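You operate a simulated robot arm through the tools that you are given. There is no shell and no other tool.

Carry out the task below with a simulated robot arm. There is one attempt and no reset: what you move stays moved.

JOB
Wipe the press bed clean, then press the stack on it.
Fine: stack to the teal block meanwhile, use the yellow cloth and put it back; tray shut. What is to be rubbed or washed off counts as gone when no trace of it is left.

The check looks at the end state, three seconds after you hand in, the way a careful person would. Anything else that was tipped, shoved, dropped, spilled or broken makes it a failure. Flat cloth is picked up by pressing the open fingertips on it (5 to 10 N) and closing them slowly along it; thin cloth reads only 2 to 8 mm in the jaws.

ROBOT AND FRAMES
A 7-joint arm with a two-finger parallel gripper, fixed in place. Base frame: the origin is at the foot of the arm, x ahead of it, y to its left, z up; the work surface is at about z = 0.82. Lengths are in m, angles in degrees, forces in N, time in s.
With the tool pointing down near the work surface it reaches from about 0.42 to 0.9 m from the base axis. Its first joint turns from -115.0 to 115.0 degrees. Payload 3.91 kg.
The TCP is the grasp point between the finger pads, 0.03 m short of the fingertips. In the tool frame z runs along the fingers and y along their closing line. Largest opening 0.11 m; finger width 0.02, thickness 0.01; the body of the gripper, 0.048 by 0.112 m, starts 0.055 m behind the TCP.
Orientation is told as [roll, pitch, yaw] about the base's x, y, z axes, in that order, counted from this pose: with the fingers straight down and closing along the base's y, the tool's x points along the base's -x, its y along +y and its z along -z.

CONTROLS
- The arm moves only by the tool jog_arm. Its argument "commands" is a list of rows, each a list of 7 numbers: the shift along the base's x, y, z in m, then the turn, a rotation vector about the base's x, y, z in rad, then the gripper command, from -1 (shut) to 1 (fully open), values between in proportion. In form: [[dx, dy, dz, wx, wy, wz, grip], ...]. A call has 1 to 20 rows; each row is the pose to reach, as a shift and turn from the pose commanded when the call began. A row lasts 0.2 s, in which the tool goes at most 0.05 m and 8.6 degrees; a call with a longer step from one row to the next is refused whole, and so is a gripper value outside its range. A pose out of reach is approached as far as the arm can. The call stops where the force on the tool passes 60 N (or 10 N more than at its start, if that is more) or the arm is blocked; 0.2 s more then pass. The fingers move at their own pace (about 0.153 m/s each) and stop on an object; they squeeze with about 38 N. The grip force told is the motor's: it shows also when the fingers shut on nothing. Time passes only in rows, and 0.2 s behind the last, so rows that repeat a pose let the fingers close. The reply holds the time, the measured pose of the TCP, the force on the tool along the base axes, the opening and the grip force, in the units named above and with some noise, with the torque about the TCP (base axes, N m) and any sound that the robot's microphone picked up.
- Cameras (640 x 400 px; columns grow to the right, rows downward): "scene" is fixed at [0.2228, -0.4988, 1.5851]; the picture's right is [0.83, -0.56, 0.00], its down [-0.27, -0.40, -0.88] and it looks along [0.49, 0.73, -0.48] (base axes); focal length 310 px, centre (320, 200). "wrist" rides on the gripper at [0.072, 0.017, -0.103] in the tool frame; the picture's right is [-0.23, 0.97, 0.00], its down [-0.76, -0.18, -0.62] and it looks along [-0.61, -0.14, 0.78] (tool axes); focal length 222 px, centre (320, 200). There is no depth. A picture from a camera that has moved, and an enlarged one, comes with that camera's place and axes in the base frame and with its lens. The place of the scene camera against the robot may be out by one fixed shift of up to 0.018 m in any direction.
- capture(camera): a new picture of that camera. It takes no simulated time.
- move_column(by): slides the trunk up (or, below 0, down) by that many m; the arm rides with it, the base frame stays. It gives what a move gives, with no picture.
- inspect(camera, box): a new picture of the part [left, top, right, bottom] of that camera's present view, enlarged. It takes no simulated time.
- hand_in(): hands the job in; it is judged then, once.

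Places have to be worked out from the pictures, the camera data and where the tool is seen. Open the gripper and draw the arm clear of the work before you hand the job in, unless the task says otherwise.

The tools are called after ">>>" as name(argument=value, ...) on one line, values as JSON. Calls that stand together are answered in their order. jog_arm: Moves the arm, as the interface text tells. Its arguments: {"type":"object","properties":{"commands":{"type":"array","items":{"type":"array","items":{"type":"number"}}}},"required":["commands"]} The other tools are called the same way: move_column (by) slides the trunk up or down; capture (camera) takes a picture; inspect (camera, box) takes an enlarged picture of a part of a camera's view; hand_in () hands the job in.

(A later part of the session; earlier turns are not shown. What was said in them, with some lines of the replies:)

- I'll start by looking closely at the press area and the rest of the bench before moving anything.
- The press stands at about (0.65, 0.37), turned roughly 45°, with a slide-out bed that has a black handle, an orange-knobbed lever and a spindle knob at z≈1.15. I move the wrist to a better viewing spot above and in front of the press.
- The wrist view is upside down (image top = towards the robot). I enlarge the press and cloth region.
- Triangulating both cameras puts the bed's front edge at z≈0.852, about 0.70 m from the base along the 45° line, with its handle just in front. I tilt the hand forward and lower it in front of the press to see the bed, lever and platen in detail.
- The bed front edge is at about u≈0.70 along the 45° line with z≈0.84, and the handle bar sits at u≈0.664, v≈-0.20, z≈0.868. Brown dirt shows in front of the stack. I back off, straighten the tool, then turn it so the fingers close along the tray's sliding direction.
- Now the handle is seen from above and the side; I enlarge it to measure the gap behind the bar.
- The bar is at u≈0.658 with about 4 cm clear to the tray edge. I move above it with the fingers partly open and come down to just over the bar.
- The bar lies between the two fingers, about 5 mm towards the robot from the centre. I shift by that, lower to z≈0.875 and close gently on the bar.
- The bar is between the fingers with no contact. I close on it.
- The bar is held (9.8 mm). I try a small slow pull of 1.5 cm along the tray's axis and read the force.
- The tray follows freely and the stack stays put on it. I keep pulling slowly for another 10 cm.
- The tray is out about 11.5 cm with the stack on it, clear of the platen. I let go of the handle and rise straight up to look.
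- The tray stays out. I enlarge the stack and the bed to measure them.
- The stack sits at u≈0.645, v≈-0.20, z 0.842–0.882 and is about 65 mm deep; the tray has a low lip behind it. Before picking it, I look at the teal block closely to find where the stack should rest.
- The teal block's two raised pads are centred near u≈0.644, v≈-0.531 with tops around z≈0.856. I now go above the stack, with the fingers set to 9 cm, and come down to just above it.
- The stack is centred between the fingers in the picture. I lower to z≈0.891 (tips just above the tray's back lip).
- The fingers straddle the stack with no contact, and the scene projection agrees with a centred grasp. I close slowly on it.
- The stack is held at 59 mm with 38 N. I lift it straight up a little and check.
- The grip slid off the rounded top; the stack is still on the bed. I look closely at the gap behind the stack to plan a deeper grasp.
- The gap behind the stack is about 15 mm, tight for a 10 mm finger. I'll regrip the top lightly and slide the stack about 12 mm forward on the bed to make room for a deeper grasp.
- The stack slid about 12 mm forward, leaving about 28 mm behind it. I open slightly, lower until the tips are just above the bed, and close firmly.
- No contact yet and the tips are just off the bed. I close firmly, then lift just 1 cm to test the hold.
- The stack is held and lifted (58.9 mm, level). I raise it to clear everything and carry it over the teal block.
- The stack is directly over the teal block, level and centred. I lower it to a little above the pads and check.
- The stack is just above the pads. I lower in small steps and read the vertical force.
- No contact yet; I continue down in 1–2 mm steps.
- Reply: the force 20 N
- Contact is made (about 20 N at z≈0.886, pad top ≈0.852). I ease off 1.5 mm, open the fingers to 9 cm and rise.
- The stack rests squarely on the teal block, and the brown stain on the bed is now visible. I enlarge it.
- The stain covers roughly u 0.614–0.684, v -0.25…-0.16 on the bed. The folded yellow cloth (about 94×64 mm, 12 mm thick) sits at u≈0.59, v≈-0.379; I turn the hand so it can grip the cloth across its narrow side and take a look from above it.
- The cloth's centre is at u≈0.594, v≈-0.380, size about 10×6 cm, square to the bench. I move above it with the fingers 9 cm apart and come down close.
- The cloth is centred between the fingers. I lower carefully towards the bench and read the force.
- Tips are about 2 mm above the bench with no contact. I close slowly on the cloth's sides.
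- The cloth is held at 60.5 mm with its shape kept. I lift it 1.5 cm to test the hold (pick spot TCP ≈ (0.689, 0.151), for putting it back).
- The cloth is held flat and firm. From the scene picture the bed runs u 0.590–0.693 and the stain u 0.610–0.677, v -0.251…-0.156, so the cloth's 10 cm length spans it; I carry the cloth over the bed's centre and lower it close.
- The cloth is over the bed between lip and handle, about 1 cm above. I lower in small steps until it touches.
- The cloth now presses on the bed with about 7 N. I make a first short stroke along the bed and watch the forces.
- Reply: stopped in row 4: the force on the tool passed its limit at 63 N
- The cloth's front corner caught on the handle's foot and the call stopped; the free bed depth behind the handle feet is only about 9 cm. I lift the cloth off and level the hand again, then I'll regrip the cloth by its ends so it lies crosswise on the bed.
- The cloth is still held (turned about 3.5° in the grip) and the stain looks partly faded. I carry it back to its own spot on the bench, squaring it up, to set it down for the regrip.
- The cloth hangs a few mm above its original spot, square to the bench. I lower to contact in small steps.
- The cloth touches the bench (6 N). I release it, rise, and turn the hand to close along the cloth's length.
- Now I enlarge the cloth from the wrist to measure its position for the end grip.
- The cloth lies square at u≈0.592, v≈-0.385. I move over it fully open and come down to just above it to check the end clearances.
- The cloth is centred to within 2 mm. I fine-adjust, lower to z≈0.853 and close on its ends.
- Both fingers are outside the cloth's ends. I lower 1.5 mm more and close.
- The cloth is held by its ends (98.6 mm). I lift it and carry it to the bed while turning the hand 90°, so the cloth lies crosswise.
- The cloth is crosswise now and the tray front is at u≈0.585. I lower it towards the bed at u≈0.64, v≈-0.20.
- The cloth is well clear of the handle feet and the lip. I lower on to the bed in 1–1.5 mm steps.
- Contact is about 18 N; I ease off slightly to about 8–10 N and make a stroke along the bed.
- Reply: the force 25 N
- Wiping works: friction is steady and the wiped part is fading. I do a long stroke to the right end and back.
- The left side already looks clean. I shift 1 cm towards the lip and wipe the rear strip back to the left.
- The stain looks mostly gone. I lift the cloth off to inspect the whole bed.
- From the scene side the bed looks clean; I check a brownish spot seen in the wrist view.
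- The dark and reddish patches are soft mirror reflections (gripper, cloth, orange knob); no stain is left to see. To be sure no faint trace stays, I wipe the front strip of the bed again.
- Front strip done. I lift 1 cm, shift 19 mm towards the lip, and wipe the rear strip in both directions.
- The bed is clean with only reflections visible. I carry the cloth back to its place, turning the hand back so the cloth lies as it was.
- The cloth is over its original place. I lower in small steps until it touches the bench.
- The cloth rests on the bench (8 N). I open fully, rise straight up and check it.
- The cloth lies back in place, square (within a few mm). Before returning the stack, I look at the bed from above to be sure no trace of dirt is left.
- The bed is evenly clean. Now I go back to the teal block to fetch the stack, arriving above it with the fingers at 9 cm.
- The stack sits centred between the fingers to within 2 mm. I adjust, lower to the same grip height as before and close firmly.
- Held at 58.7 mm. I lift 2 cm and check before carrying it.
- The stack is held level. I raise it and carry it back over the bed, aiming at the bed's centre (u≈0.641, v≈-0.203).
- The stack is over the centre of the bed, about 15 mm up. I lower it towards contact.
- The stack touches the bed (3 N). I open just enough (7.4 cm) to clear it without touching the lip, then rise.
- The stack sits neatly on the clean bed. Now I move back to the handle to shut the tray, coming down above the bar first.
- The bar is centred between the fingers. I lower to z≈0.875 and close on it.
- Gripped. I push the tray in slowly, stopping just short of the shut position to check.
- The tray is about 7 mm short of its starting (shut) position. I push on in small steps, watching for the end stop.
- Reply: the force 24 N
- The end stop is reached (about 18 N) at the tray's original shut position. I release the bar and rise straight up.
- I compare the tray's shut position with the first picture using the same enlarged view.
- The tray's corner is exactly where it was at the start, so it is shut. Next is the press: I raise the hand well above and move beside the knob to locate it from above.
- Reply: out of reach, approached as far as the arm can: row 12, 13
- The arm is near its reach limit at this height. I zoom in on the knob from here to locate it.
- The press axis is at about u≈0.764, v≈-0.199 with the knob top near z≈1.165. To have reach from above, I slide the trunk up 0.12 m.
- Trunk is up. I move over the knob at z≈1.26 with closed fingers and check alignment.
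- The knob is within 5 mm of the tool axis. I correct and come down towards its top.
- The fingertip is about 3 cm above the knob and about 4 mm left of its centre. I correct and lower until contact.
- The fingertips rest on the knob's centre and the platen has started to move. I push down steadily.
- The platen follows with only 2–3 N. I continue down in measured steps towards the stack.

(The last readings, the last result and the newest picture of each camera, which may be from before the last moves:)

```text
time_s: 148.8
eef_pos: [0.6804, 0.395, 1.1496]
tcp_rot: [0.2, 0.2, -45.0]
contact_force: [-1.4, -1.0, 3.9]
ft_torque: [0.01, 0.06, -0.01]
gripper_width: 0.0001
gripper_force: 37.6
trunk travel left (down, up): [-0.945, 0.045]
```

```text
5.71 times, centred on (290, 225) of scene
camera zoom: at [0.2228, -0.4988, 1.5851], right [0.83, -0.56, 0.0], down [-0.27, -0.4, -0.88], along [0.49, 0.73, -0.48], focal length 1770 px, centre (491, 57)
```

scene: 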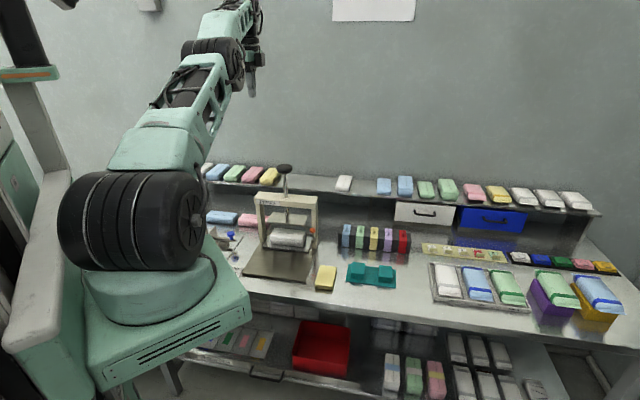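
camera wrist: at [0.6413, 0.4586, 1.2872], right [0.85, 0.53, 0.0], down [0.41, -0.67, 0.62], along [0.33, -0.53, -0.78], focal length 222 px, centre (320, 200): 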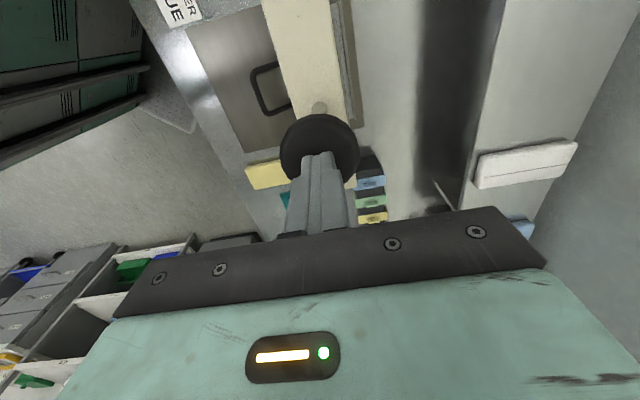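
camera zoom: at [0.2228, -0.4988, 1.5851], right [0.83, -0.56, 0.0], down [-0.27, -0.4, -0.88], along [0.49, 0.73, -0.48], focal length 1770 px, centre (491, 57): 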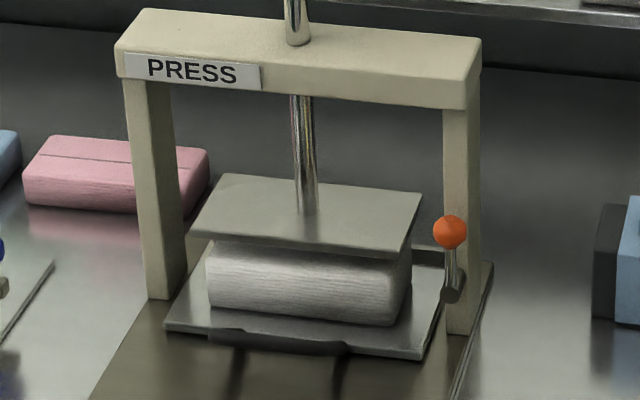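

The platen is close above the stack. I continue in smaller steps until it bears on it.

>>> jog_arm(commands=[[0, 0, -0.002, 0, 0, 0, -1], [0, 0, -0.004, 0, 0, 0, -1], [0, 0, -0.006, 0, 0, 0, -1], [0, 0, -0.006, 0, 0, 0, -1]])

>>> jog_arm(commands=[[0, 0, -0.002, 0, 0, 0, -1], [0, 0, -0.004, 0, 0, 0, -1], [0, 0, -0.004, 0, 0, 0, -1]])

>>> inspect(camera="scene", box=[250, 190, 330, 260])

```text
time_s: 149.8
eef_pos: [0.6807, 0.395, 1.1422]
tcp_rot: [0.2, 0.0, -45.0]
contact_force: [0.6, -0.9, 4.2]
ft_torque: [0.01, -0.04, 0.05]
gripper_width: 0.0
gripper_force: 37.7
trunk travel left (down, up): [-0.945, 0.045]
```

```text
time_s: 150.6
eef_pos: [0.6805, 0.395, 1.1389]
tcp_rot: [0.2, 0.1, -45.0]
contact_force: [1.4, -1.2, 4.8]
ft_torque: [-0.06, -0.04, -0.01]
gripper_width: 0.0001
gripper_force: 37.7
trunk travel left (down, up): [-0.945, 0.045]
```

```text
5.71 times, centred on (290, 225) of scene
camera zoom: at [0.2228, -0.4988, 1.5851], right [0.83, -0.56, 0.0], down [-0.27, -0.4, -0.88], along [0.49, 0.73, -0.48], focal length 1770 px, centre (491, 57)
```

zoom: 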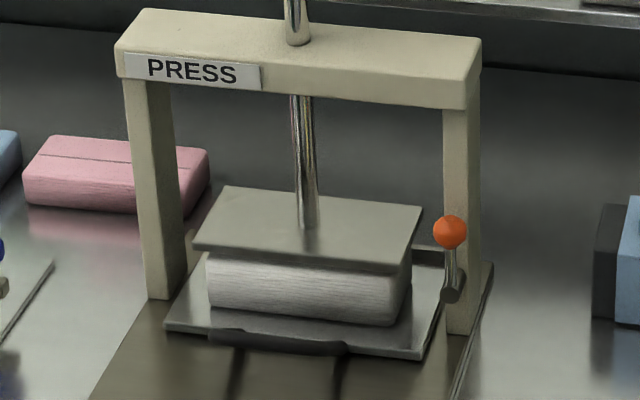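

A light return spring is felt (5 N), no stack contact yet. I continue down in 2–3 mm steps.

>>> jog_arm(commands=[[0, 0, -0.002, 0, 0, 0, -1], [0, 0, -0.004, 0, 0, 0, -1], [0, 0, -0.004, 0, 0, 0, -1]])

>>> jog_arm(commands=[[0, 0, -0.002, 0, 0, 0, -1], [0, 0, -0.004, 0, 0, 0, -1], [0, 0, -0.004, 0, 0, 0, -1]])

>>> inspect(camera="scene", box=[250, 190, 330, 260])

```text
time_s: 151.4
eef_pos: [0.68, 0.395, 1.1348]
tcp_rot: [0.3, 0.1, -44.9]
contact_force: [1.0, 0.5, 4.7]
ft_torque: [0.03, -0.04, 0.03]
gripper_width: 0.0
gripper_force: 37.5
trunk travel left (down, up): [-0.945, 0.045]
```

```text
time_s: 152.2
eef_pos: [0.679, 0.3949, 1.1306]
tcp_rot: [0.3, 0.1, -44.9]
contact_force: [-0.8, 1.0, 9.8]
ft_torque: [0.05, 0.02, 0.02]
gripper_width: 0.0003
gripper_force: 38.1
trunk travel left (down, up): [-0.945, 0.045]
```

```text
5.71 times, centred on (290, 225) of scene
camera zoom: at [0.2228, -0.4988, 1.5851], right [0.83, -0.56, 0.0], down [-0.27, -0.4, -0.88], along [0.49, 0.73, -0.48], focal length 1770 px, centre (491, 57)
```

zoom: 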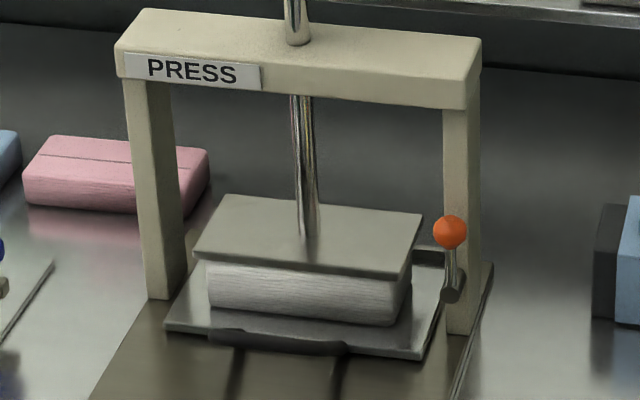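

The platen now bears on the stack (10 N). I press harder, step by step, and listen.

>>> jog_arm(commands=[[0, 0, -0.001, 0, 0, 0, -1], [0, 0, -0.002, 0, 0, 0, -1], [0, 0, -0.003, 0, 0, 0, -1], [0, 0, -0.003, 0, 0, 0, -1]])

>>> inspect(camera="scene", box=[250, 190, 330, 260])

```text
time_s: 153.2
eef_pos: [0.6794, 0.3951, 1.1301]
tcp_rot: [0.5, 0.0, -45.0]
contact_force: [-1.6, -1.1, 33.4]
ft_torque: [-0.06, 0.09, 0.14]
gripper_width: 0.0
gripper_force: 37.8
trunk travel left (down, up): [-0.945, 0.045]
```

```text
5.71 times, centred on (290, 225) of scene
camera zoom: at [0.2228, -0.4988, 1.5851], right [0.83, -0.56, 0.0], down [-0.27, -0.4, -0.88], along [0.49, 0.73, -0.48], focal length 1770 px, centre (491, 57)
```

zoom: 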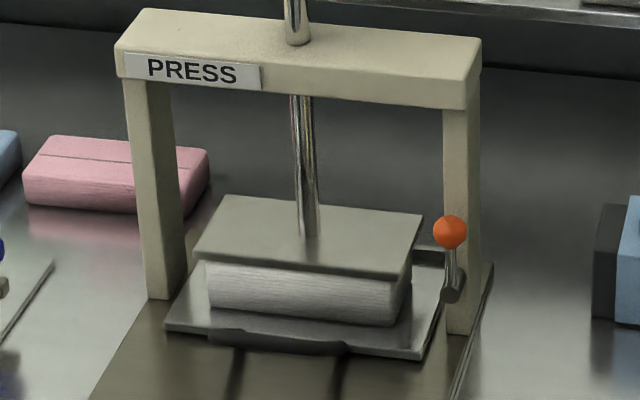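

33 N with no further travel. I press up to about 50 N and hold for a couple of seconds.

>>> jog_arm(commands=[[0, 0, -0.001, 0, 0, 0, -1], [0, 0, -0.002, 0, 0, 0, -1], [0, 0, -0.002, 0, 0, 0, -1], [0, 0, -0.002, 0, 0, 0, -1], [0, 0, -0.002, 0, 0, 0, -1], [0, 0, -0.002, 0, 0, 0, -1], [0, 0, -0.002, 0, 0, 0, -1], [0, 0, -0.002, 0, 0, 0, -1]])

>>> inspect(camera="scene", box=[250, 190, 330, 260])

```text
time_s: 155.0
eef_pos: [0.6787, 0.3955, 1.1307]
tcp_rot: [0.6, 0.1, -44.9]
contact_force: [-0.3, -6.3, 42.3]
ft_torque: [-0.23, 0.13, 0.11]
gripper_width: 0.0
gripper_force: 37.8
trunk travel left (down, up): [-0.945, 0.045]
```

```text
5.71 times, centred on (290, 225) of scene
camera zoom: at [0.2228, -0.4988, 1.5851], right [0.83, -0.56, 0.0], down [-0.27, -0.4, -0.88], along [0.49, 0.73, -0.48], focal length 1770 px, centre (491, 57)
```

zoom: 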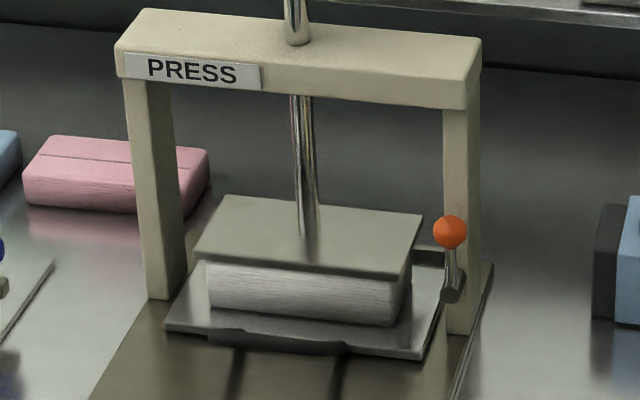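

42 N and stable. I push a little harder still (towards 55 N) and hold, then look again.

>>> jog_arm(commands=[[0, 0, -0.0007, 0, 0, 0, -1], [0, 0, -0.0015, 0, 0, 0, -1], [0, 0, -0.0015, 0, 0, 0, -1], [0, 0, -0.0015, 0, 0, 0, -1], [0, 0, -0.0015, 0, 0, 0, -1], [0, 0, -0.0015, 0, 0, 0, -1], [0, 0, -0.0015, 0, 0, 0, -1], [0, 0, -0.0015, 0, 0, 0, -1]])

>>> inspect(camera="scene", box=[250, 190, 330, 260])

>>> capture(camera="wrist")

```text
time_s: 156.8
eef_pos: [0.6799, 0.3934, 1.1305]
tcp_rot: [0.6, 0.0, -45.0]
contact_force: [-1.5, -11.4, 48.3]
ft_torque: [-0.37, 0.22, -0.16]
gripper_width: 0.0
gripper_force: 37.7
trunk travel left (down, up): [-0.945, 0.045]
```

```text
5.71 times, centred on (290, 225) of scene
camera zoom: at [0.2228, -0.4988, 1.5851], right [0.83, -0.56, 0.0], down [-0.27, -0.4, -0.88], along [0.49, 0.73, -0.48], focal length 1770 px, centre (491, 57)
```

zoom: 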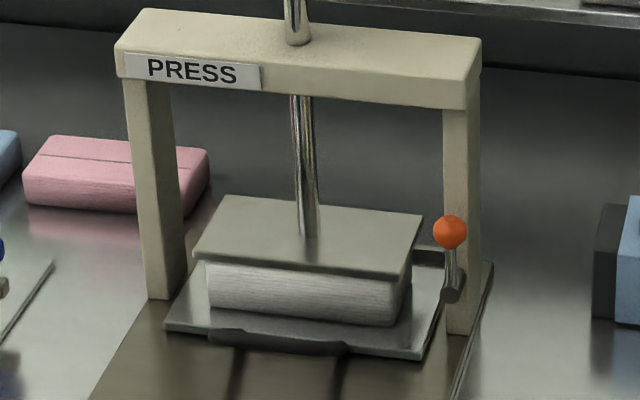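

```text
taken
camera wrist: at [0.6411, 0.4576, 1.2346], right [0.85, 0.53, 0.01], down [0.41, -0.67, 0.62], along [0.34, -0.52, -0.78], focal length 222 px, centre (320, 200)
```

wrist: 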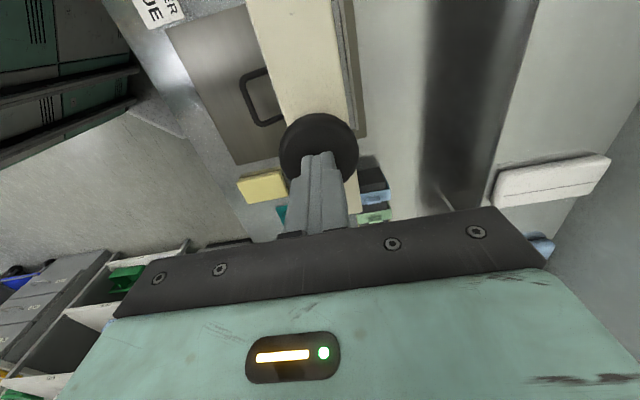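

48 N, stack square under the platen, nothing shifting. I add a final small push to about 55 N and hold about 2 s.

>>> jog_arm(commands=[[0, 0, -0.0006, 0, 0, 0, -1], [0, 0, -0.0012, 0, 0, 0, -1], [0, 0, -0.0012, 0, 0, 0, -1], [0, 0, -0.0012, 0, 0, 0, -1], [0, 0, -0.0012, 0, 0, 0, -1], [0, 0, -0.0012, 0, 0, 0, -1], [0, 0, -0.0012, 0, 0, 0, -1], [0, 0, -0.0012, 0, 0, 0, -1], [0, 0, -0.0012, 0, 0, 0, -1], [0, 0, -0.0012, 0, 0, 0, -1]])

```text
time_s: 159.0
eef_pos: [0.6801, 0.3938, 1.1295]
tcp_rot: [0.7, 0.1, -45.0]
contact_force: [-3.2, -16.7, 54.8]
ft_torque: [-0.5, 0.24, 0.09]
gripper_width: 0.0
gripper_force: 37.9
trunk travel left (down, up): [-0.945, 0.045]
```

Pressed with 55 N for about 2 s. I now ease off slowly and see what the platen does.

>>> jog_arm(commands=[[0, 0, 0.003, 0, 0, 0, -1], [0, 0, 0.006, 0, 0, 0, -1], [0, 0, 0.009, 0, 0, 0, -1], [0, 0, 0.012, 0, 0, 0, -1], [0, 0, 0.015, 0, 0, 0, -1], [0, 0, 0.02, 0, 0, 0, -1]])

>>> inspect(camera="scene", box=[240, 130, 340, 260])

```text
time_s: 160.4
eef_pos: [0.6795, 0.3958, 1.1414]
tcp_rot: [0.1, 0.1, -44.9]
contact_force: [-2.2, -0.3, 3.7]
ft_torque: [0.01, 0.1, -0.02]
gripper_width: 0.0
gripper_force: 37.8
trunk travel left (down, up): [-0.945, 0.045]
```

```text
3.08 times, centred on (290, 195) of scene
camera zoom: at [0.2228, -0.4988, 1.5851], right [0.83, -0.56, 0.0], down [-0.27, -0.4, -0.88], along [0.49, 0.73, -0.48], focal length 953 px, centre (412, 215)
```

zoom: 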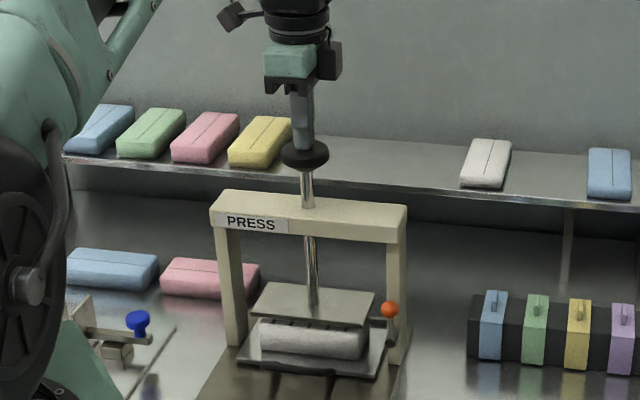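

The platen springs back with the hand, and the stack's look seems changed. I zoom in on it.

>>> inspect(camera="scene", box=[260, 210, 330, 260])

```text
8.00 times, centred on (295, 235) of scene
camera zoom: at [0.2228, -0.4988, 1.5851], right [0.83, -0.56, 0.0], down [-0.27, -0.4, -0.88], along [0.49, 0.73, -0.48], focal length 2478 px, centre (520, -80)
```

zoom: 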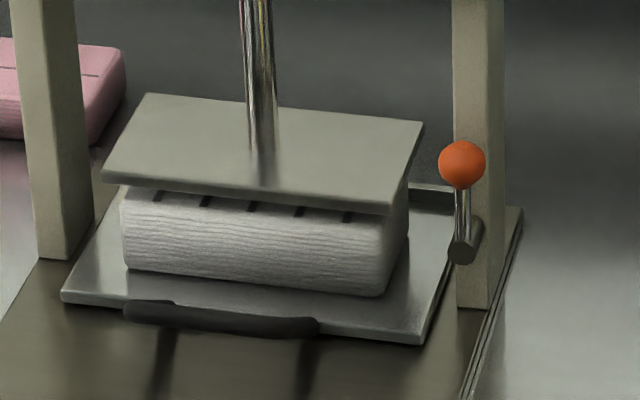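

The stack now carries pressed crease marks on its top, so pressing worked. I raise slowly so the platen returns gently, then move clear.

>>> jog_arm(commands=[[0, 0, 0.005, 0, 0, 0, -1], [0, 0, 0.01, 0, 0, 0, -1], [0, 0, 0.015, 0, 0, 0, -1], [0, 0, 0.02, 0, 0, 0, -1], [0, 0, 0.025, 0, 0, 0, -1], [0, 0, 0.03, 0, 0, 0, -1], [0, 0, 0.036, 0, 0, 0, -1], [0, 0, 0.042, 0, 0, 0, -1], [0, 0, 0.05, 0, 0, 0, -1], [0, 0, 0.07, 0, 0, 0, -1], [0, 0, 0.1, 0, 0, 0, -1], [0, 0, 0.14, 0, 0, 0, -1]])

>>> capture(camera="wrist")

>>> inspect(camera="scene", box=[240, 150, 340, 270])

```text
time_s: 163.0
eef_pos: [0.681, 0.3955, 1.2814]
tcp_rot: [0.0, 0.2, -45.0]
contact_force: [0.0, 0.0, 0.3]
ft_torque: [0.02, 0.0, 0.02]
gripper_width: 0.0
gripper_force: 37.7
trunk travel left (down, up): [-0.945, 0.045]
```

```text
taken
camera wrist: at [0.6427, 0.4589, 1.3856], right [0.85, 0.53, 0.0], down [0.41, -0.67, 0.62], along [0.33, -0.53, -0.78], focal length 222 px, centre (320, 200)
```

wrist: 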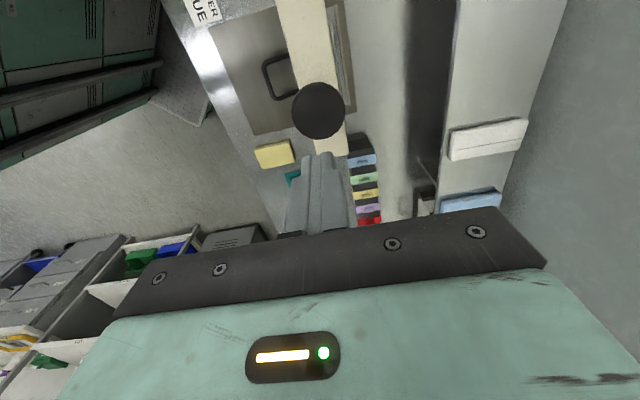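

```text
3.33 times, centred on (290, 210) of scene
camera zoom: at [0.2228, -0.4988, 1.5851], right [0.83, -0.56, 0.0], down [-0.27, -0.4, -0.88], along [0.49, 0.73, -0.48], focal length 1032 px, centre (420, 167)
```

zoom: 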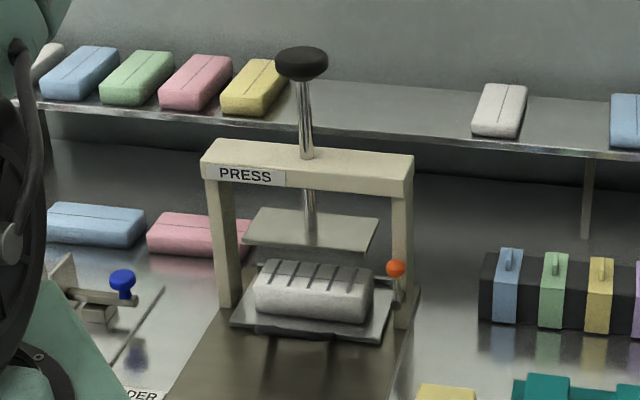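

The stack shows five clean press creases and the platen is back up. I open the gripper and draw the arm back, away from the bench.

>>> jog_arm(commands=[[-0.03, -0.01, 0.01, 0, 0, 0, -0.5], [-0.065, -0.02, 0.02, 0, 0, 0, 0], [-0.1, -0.03, 0.03, 0, 0, 0, 0.5], [-0.14, -0.04, 0.04, 0, 0, 0, 1], [-0.18, -0.045, 0.05, 0, 0, 0, 1], [-0.22, -0.05, 0.06, 0, 0, 0, 1], [-0.26, -0.05, 0.07, 0, 0, 0, 1], [-0.29, -0.05, 0.08, 0, 0, 0, 1], [-0.29, -0.05, 0.08, 0, 0, 0, 1]])

>>> capture(camera="scene")

>>> capture(camera="wrist")

>>> inspect(camera="scene", box=[200, 150, 420, 300])

>>> inspect(camera="scene", box=[400, 180, 640, 330])

```text
time_s: 165.0
eef_pos: [0.3897, 0.3442, 1.3648]
tcp_rot: [0.2, 0.0, -45.0]
contact_force: [0.3, 0.4, 0.7]
ft_torque: [0.04, -0.03, 0.0]
gripper_width: 0.11
gripper_force: 0.0
trunk travel left (down, up): [-0.945, 0.045]
```

```text
taken
```

scene: 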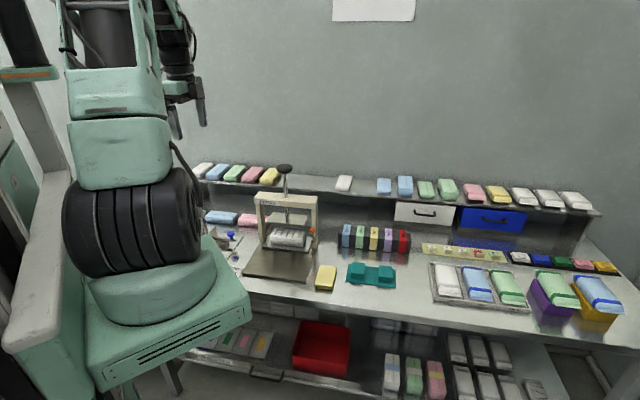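

```text
taken
camera wrist: at [0.3509, 0.4079, 1.4693], right [0.85, 0.53, 0.0], down [0.41, -0.67, 0.62], along [0.33, -0.53, -0.78], focal length 222 px, centre (320, 200)
```

wrist: 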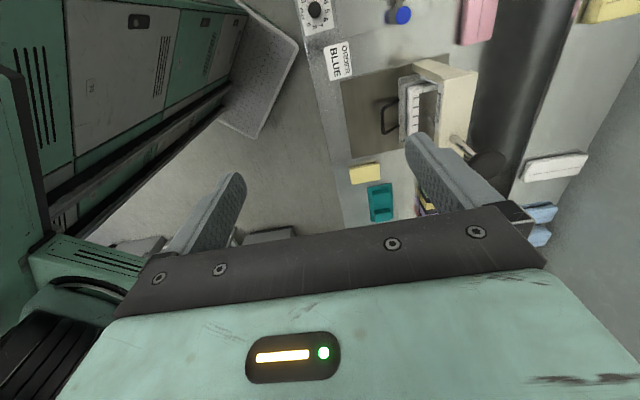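

```text
2.67 times, centred on (310, 225) of scene
camera zoom: at [0.2228, -0.4988, 1.5851], right [0.83, -0.56, 0.0], down [-0.27, -0.4, -0.88], along [0.49, 0.73, -0.48], focal length 826 px, centre (347, 133)
```

zoom: 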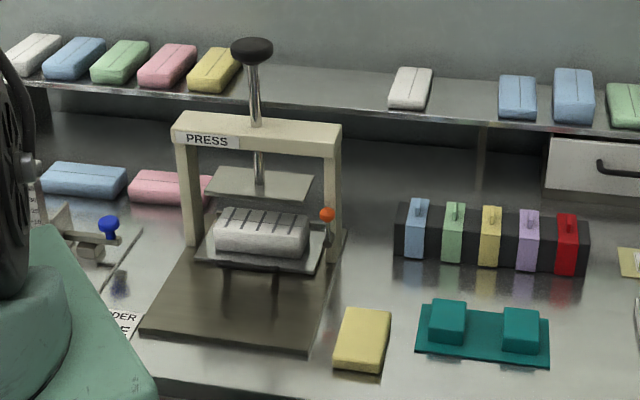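

```text
2.67 times, centred on (520, 255) of scene
camera zoom: at [0.2228, -0.4988, 1.5851], right [0.83, -0.56, 0.0], down [-0.27, -0.4, -0.88], along [0.49, 0.73, -0.48], focal length 826 px, centre (-213, 53)
```

zoom: 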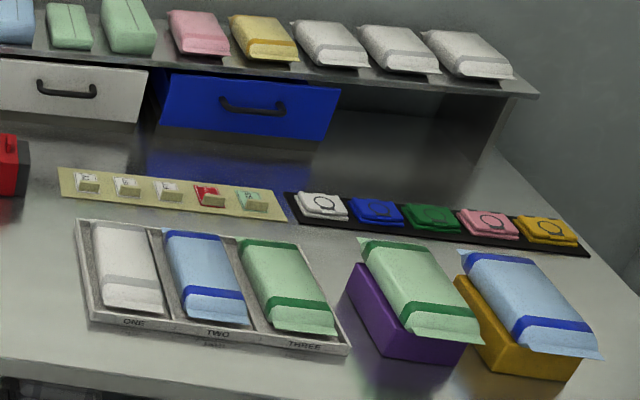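

The stack is pressed on the clean, shut bed. The platen is up, the cloth is back in place, the teal block is empty and nothing else has moved. The gripper is open and the arm is clear, so I hand in.

>>> hand_in()

```text
The job is handed in.
```

The press bed is wiped clean and the stack has been pressed on it. I handed the job in; I haven't seen the check's verdict.

- **Bed:** I moved the stack to the teal block and wiped the stain off with the yellow cloth. I saw no trace of it from either camera afterwards, before the stack went back on.
- **Stack:** I set it back on the bed and pressed it at up to 55 N, holding for about 2 s. It now shows five crease marks across the top.
- **Tray:** It is shut against its end stop, with its front corner where it was at the start.
- **Cloth:** It is back within about 5 mm of its original spot, square to the bench.
- **Rest of the bench:** I saw nothing else tipped, spilled or moved.

Two things went wrong along the way. My first grip on the stack slipped off its rounded top, and it stayed on the bed. The cloth also caught on the tray handle once and stopped the arm at 63 N. That shifted the tray a few mm, but nothing looked damaged. After that I gripped the cloth by its ends.

The gripper is open and the arm is clear of the bench. I left the trunk 0.12 m higher than it started.
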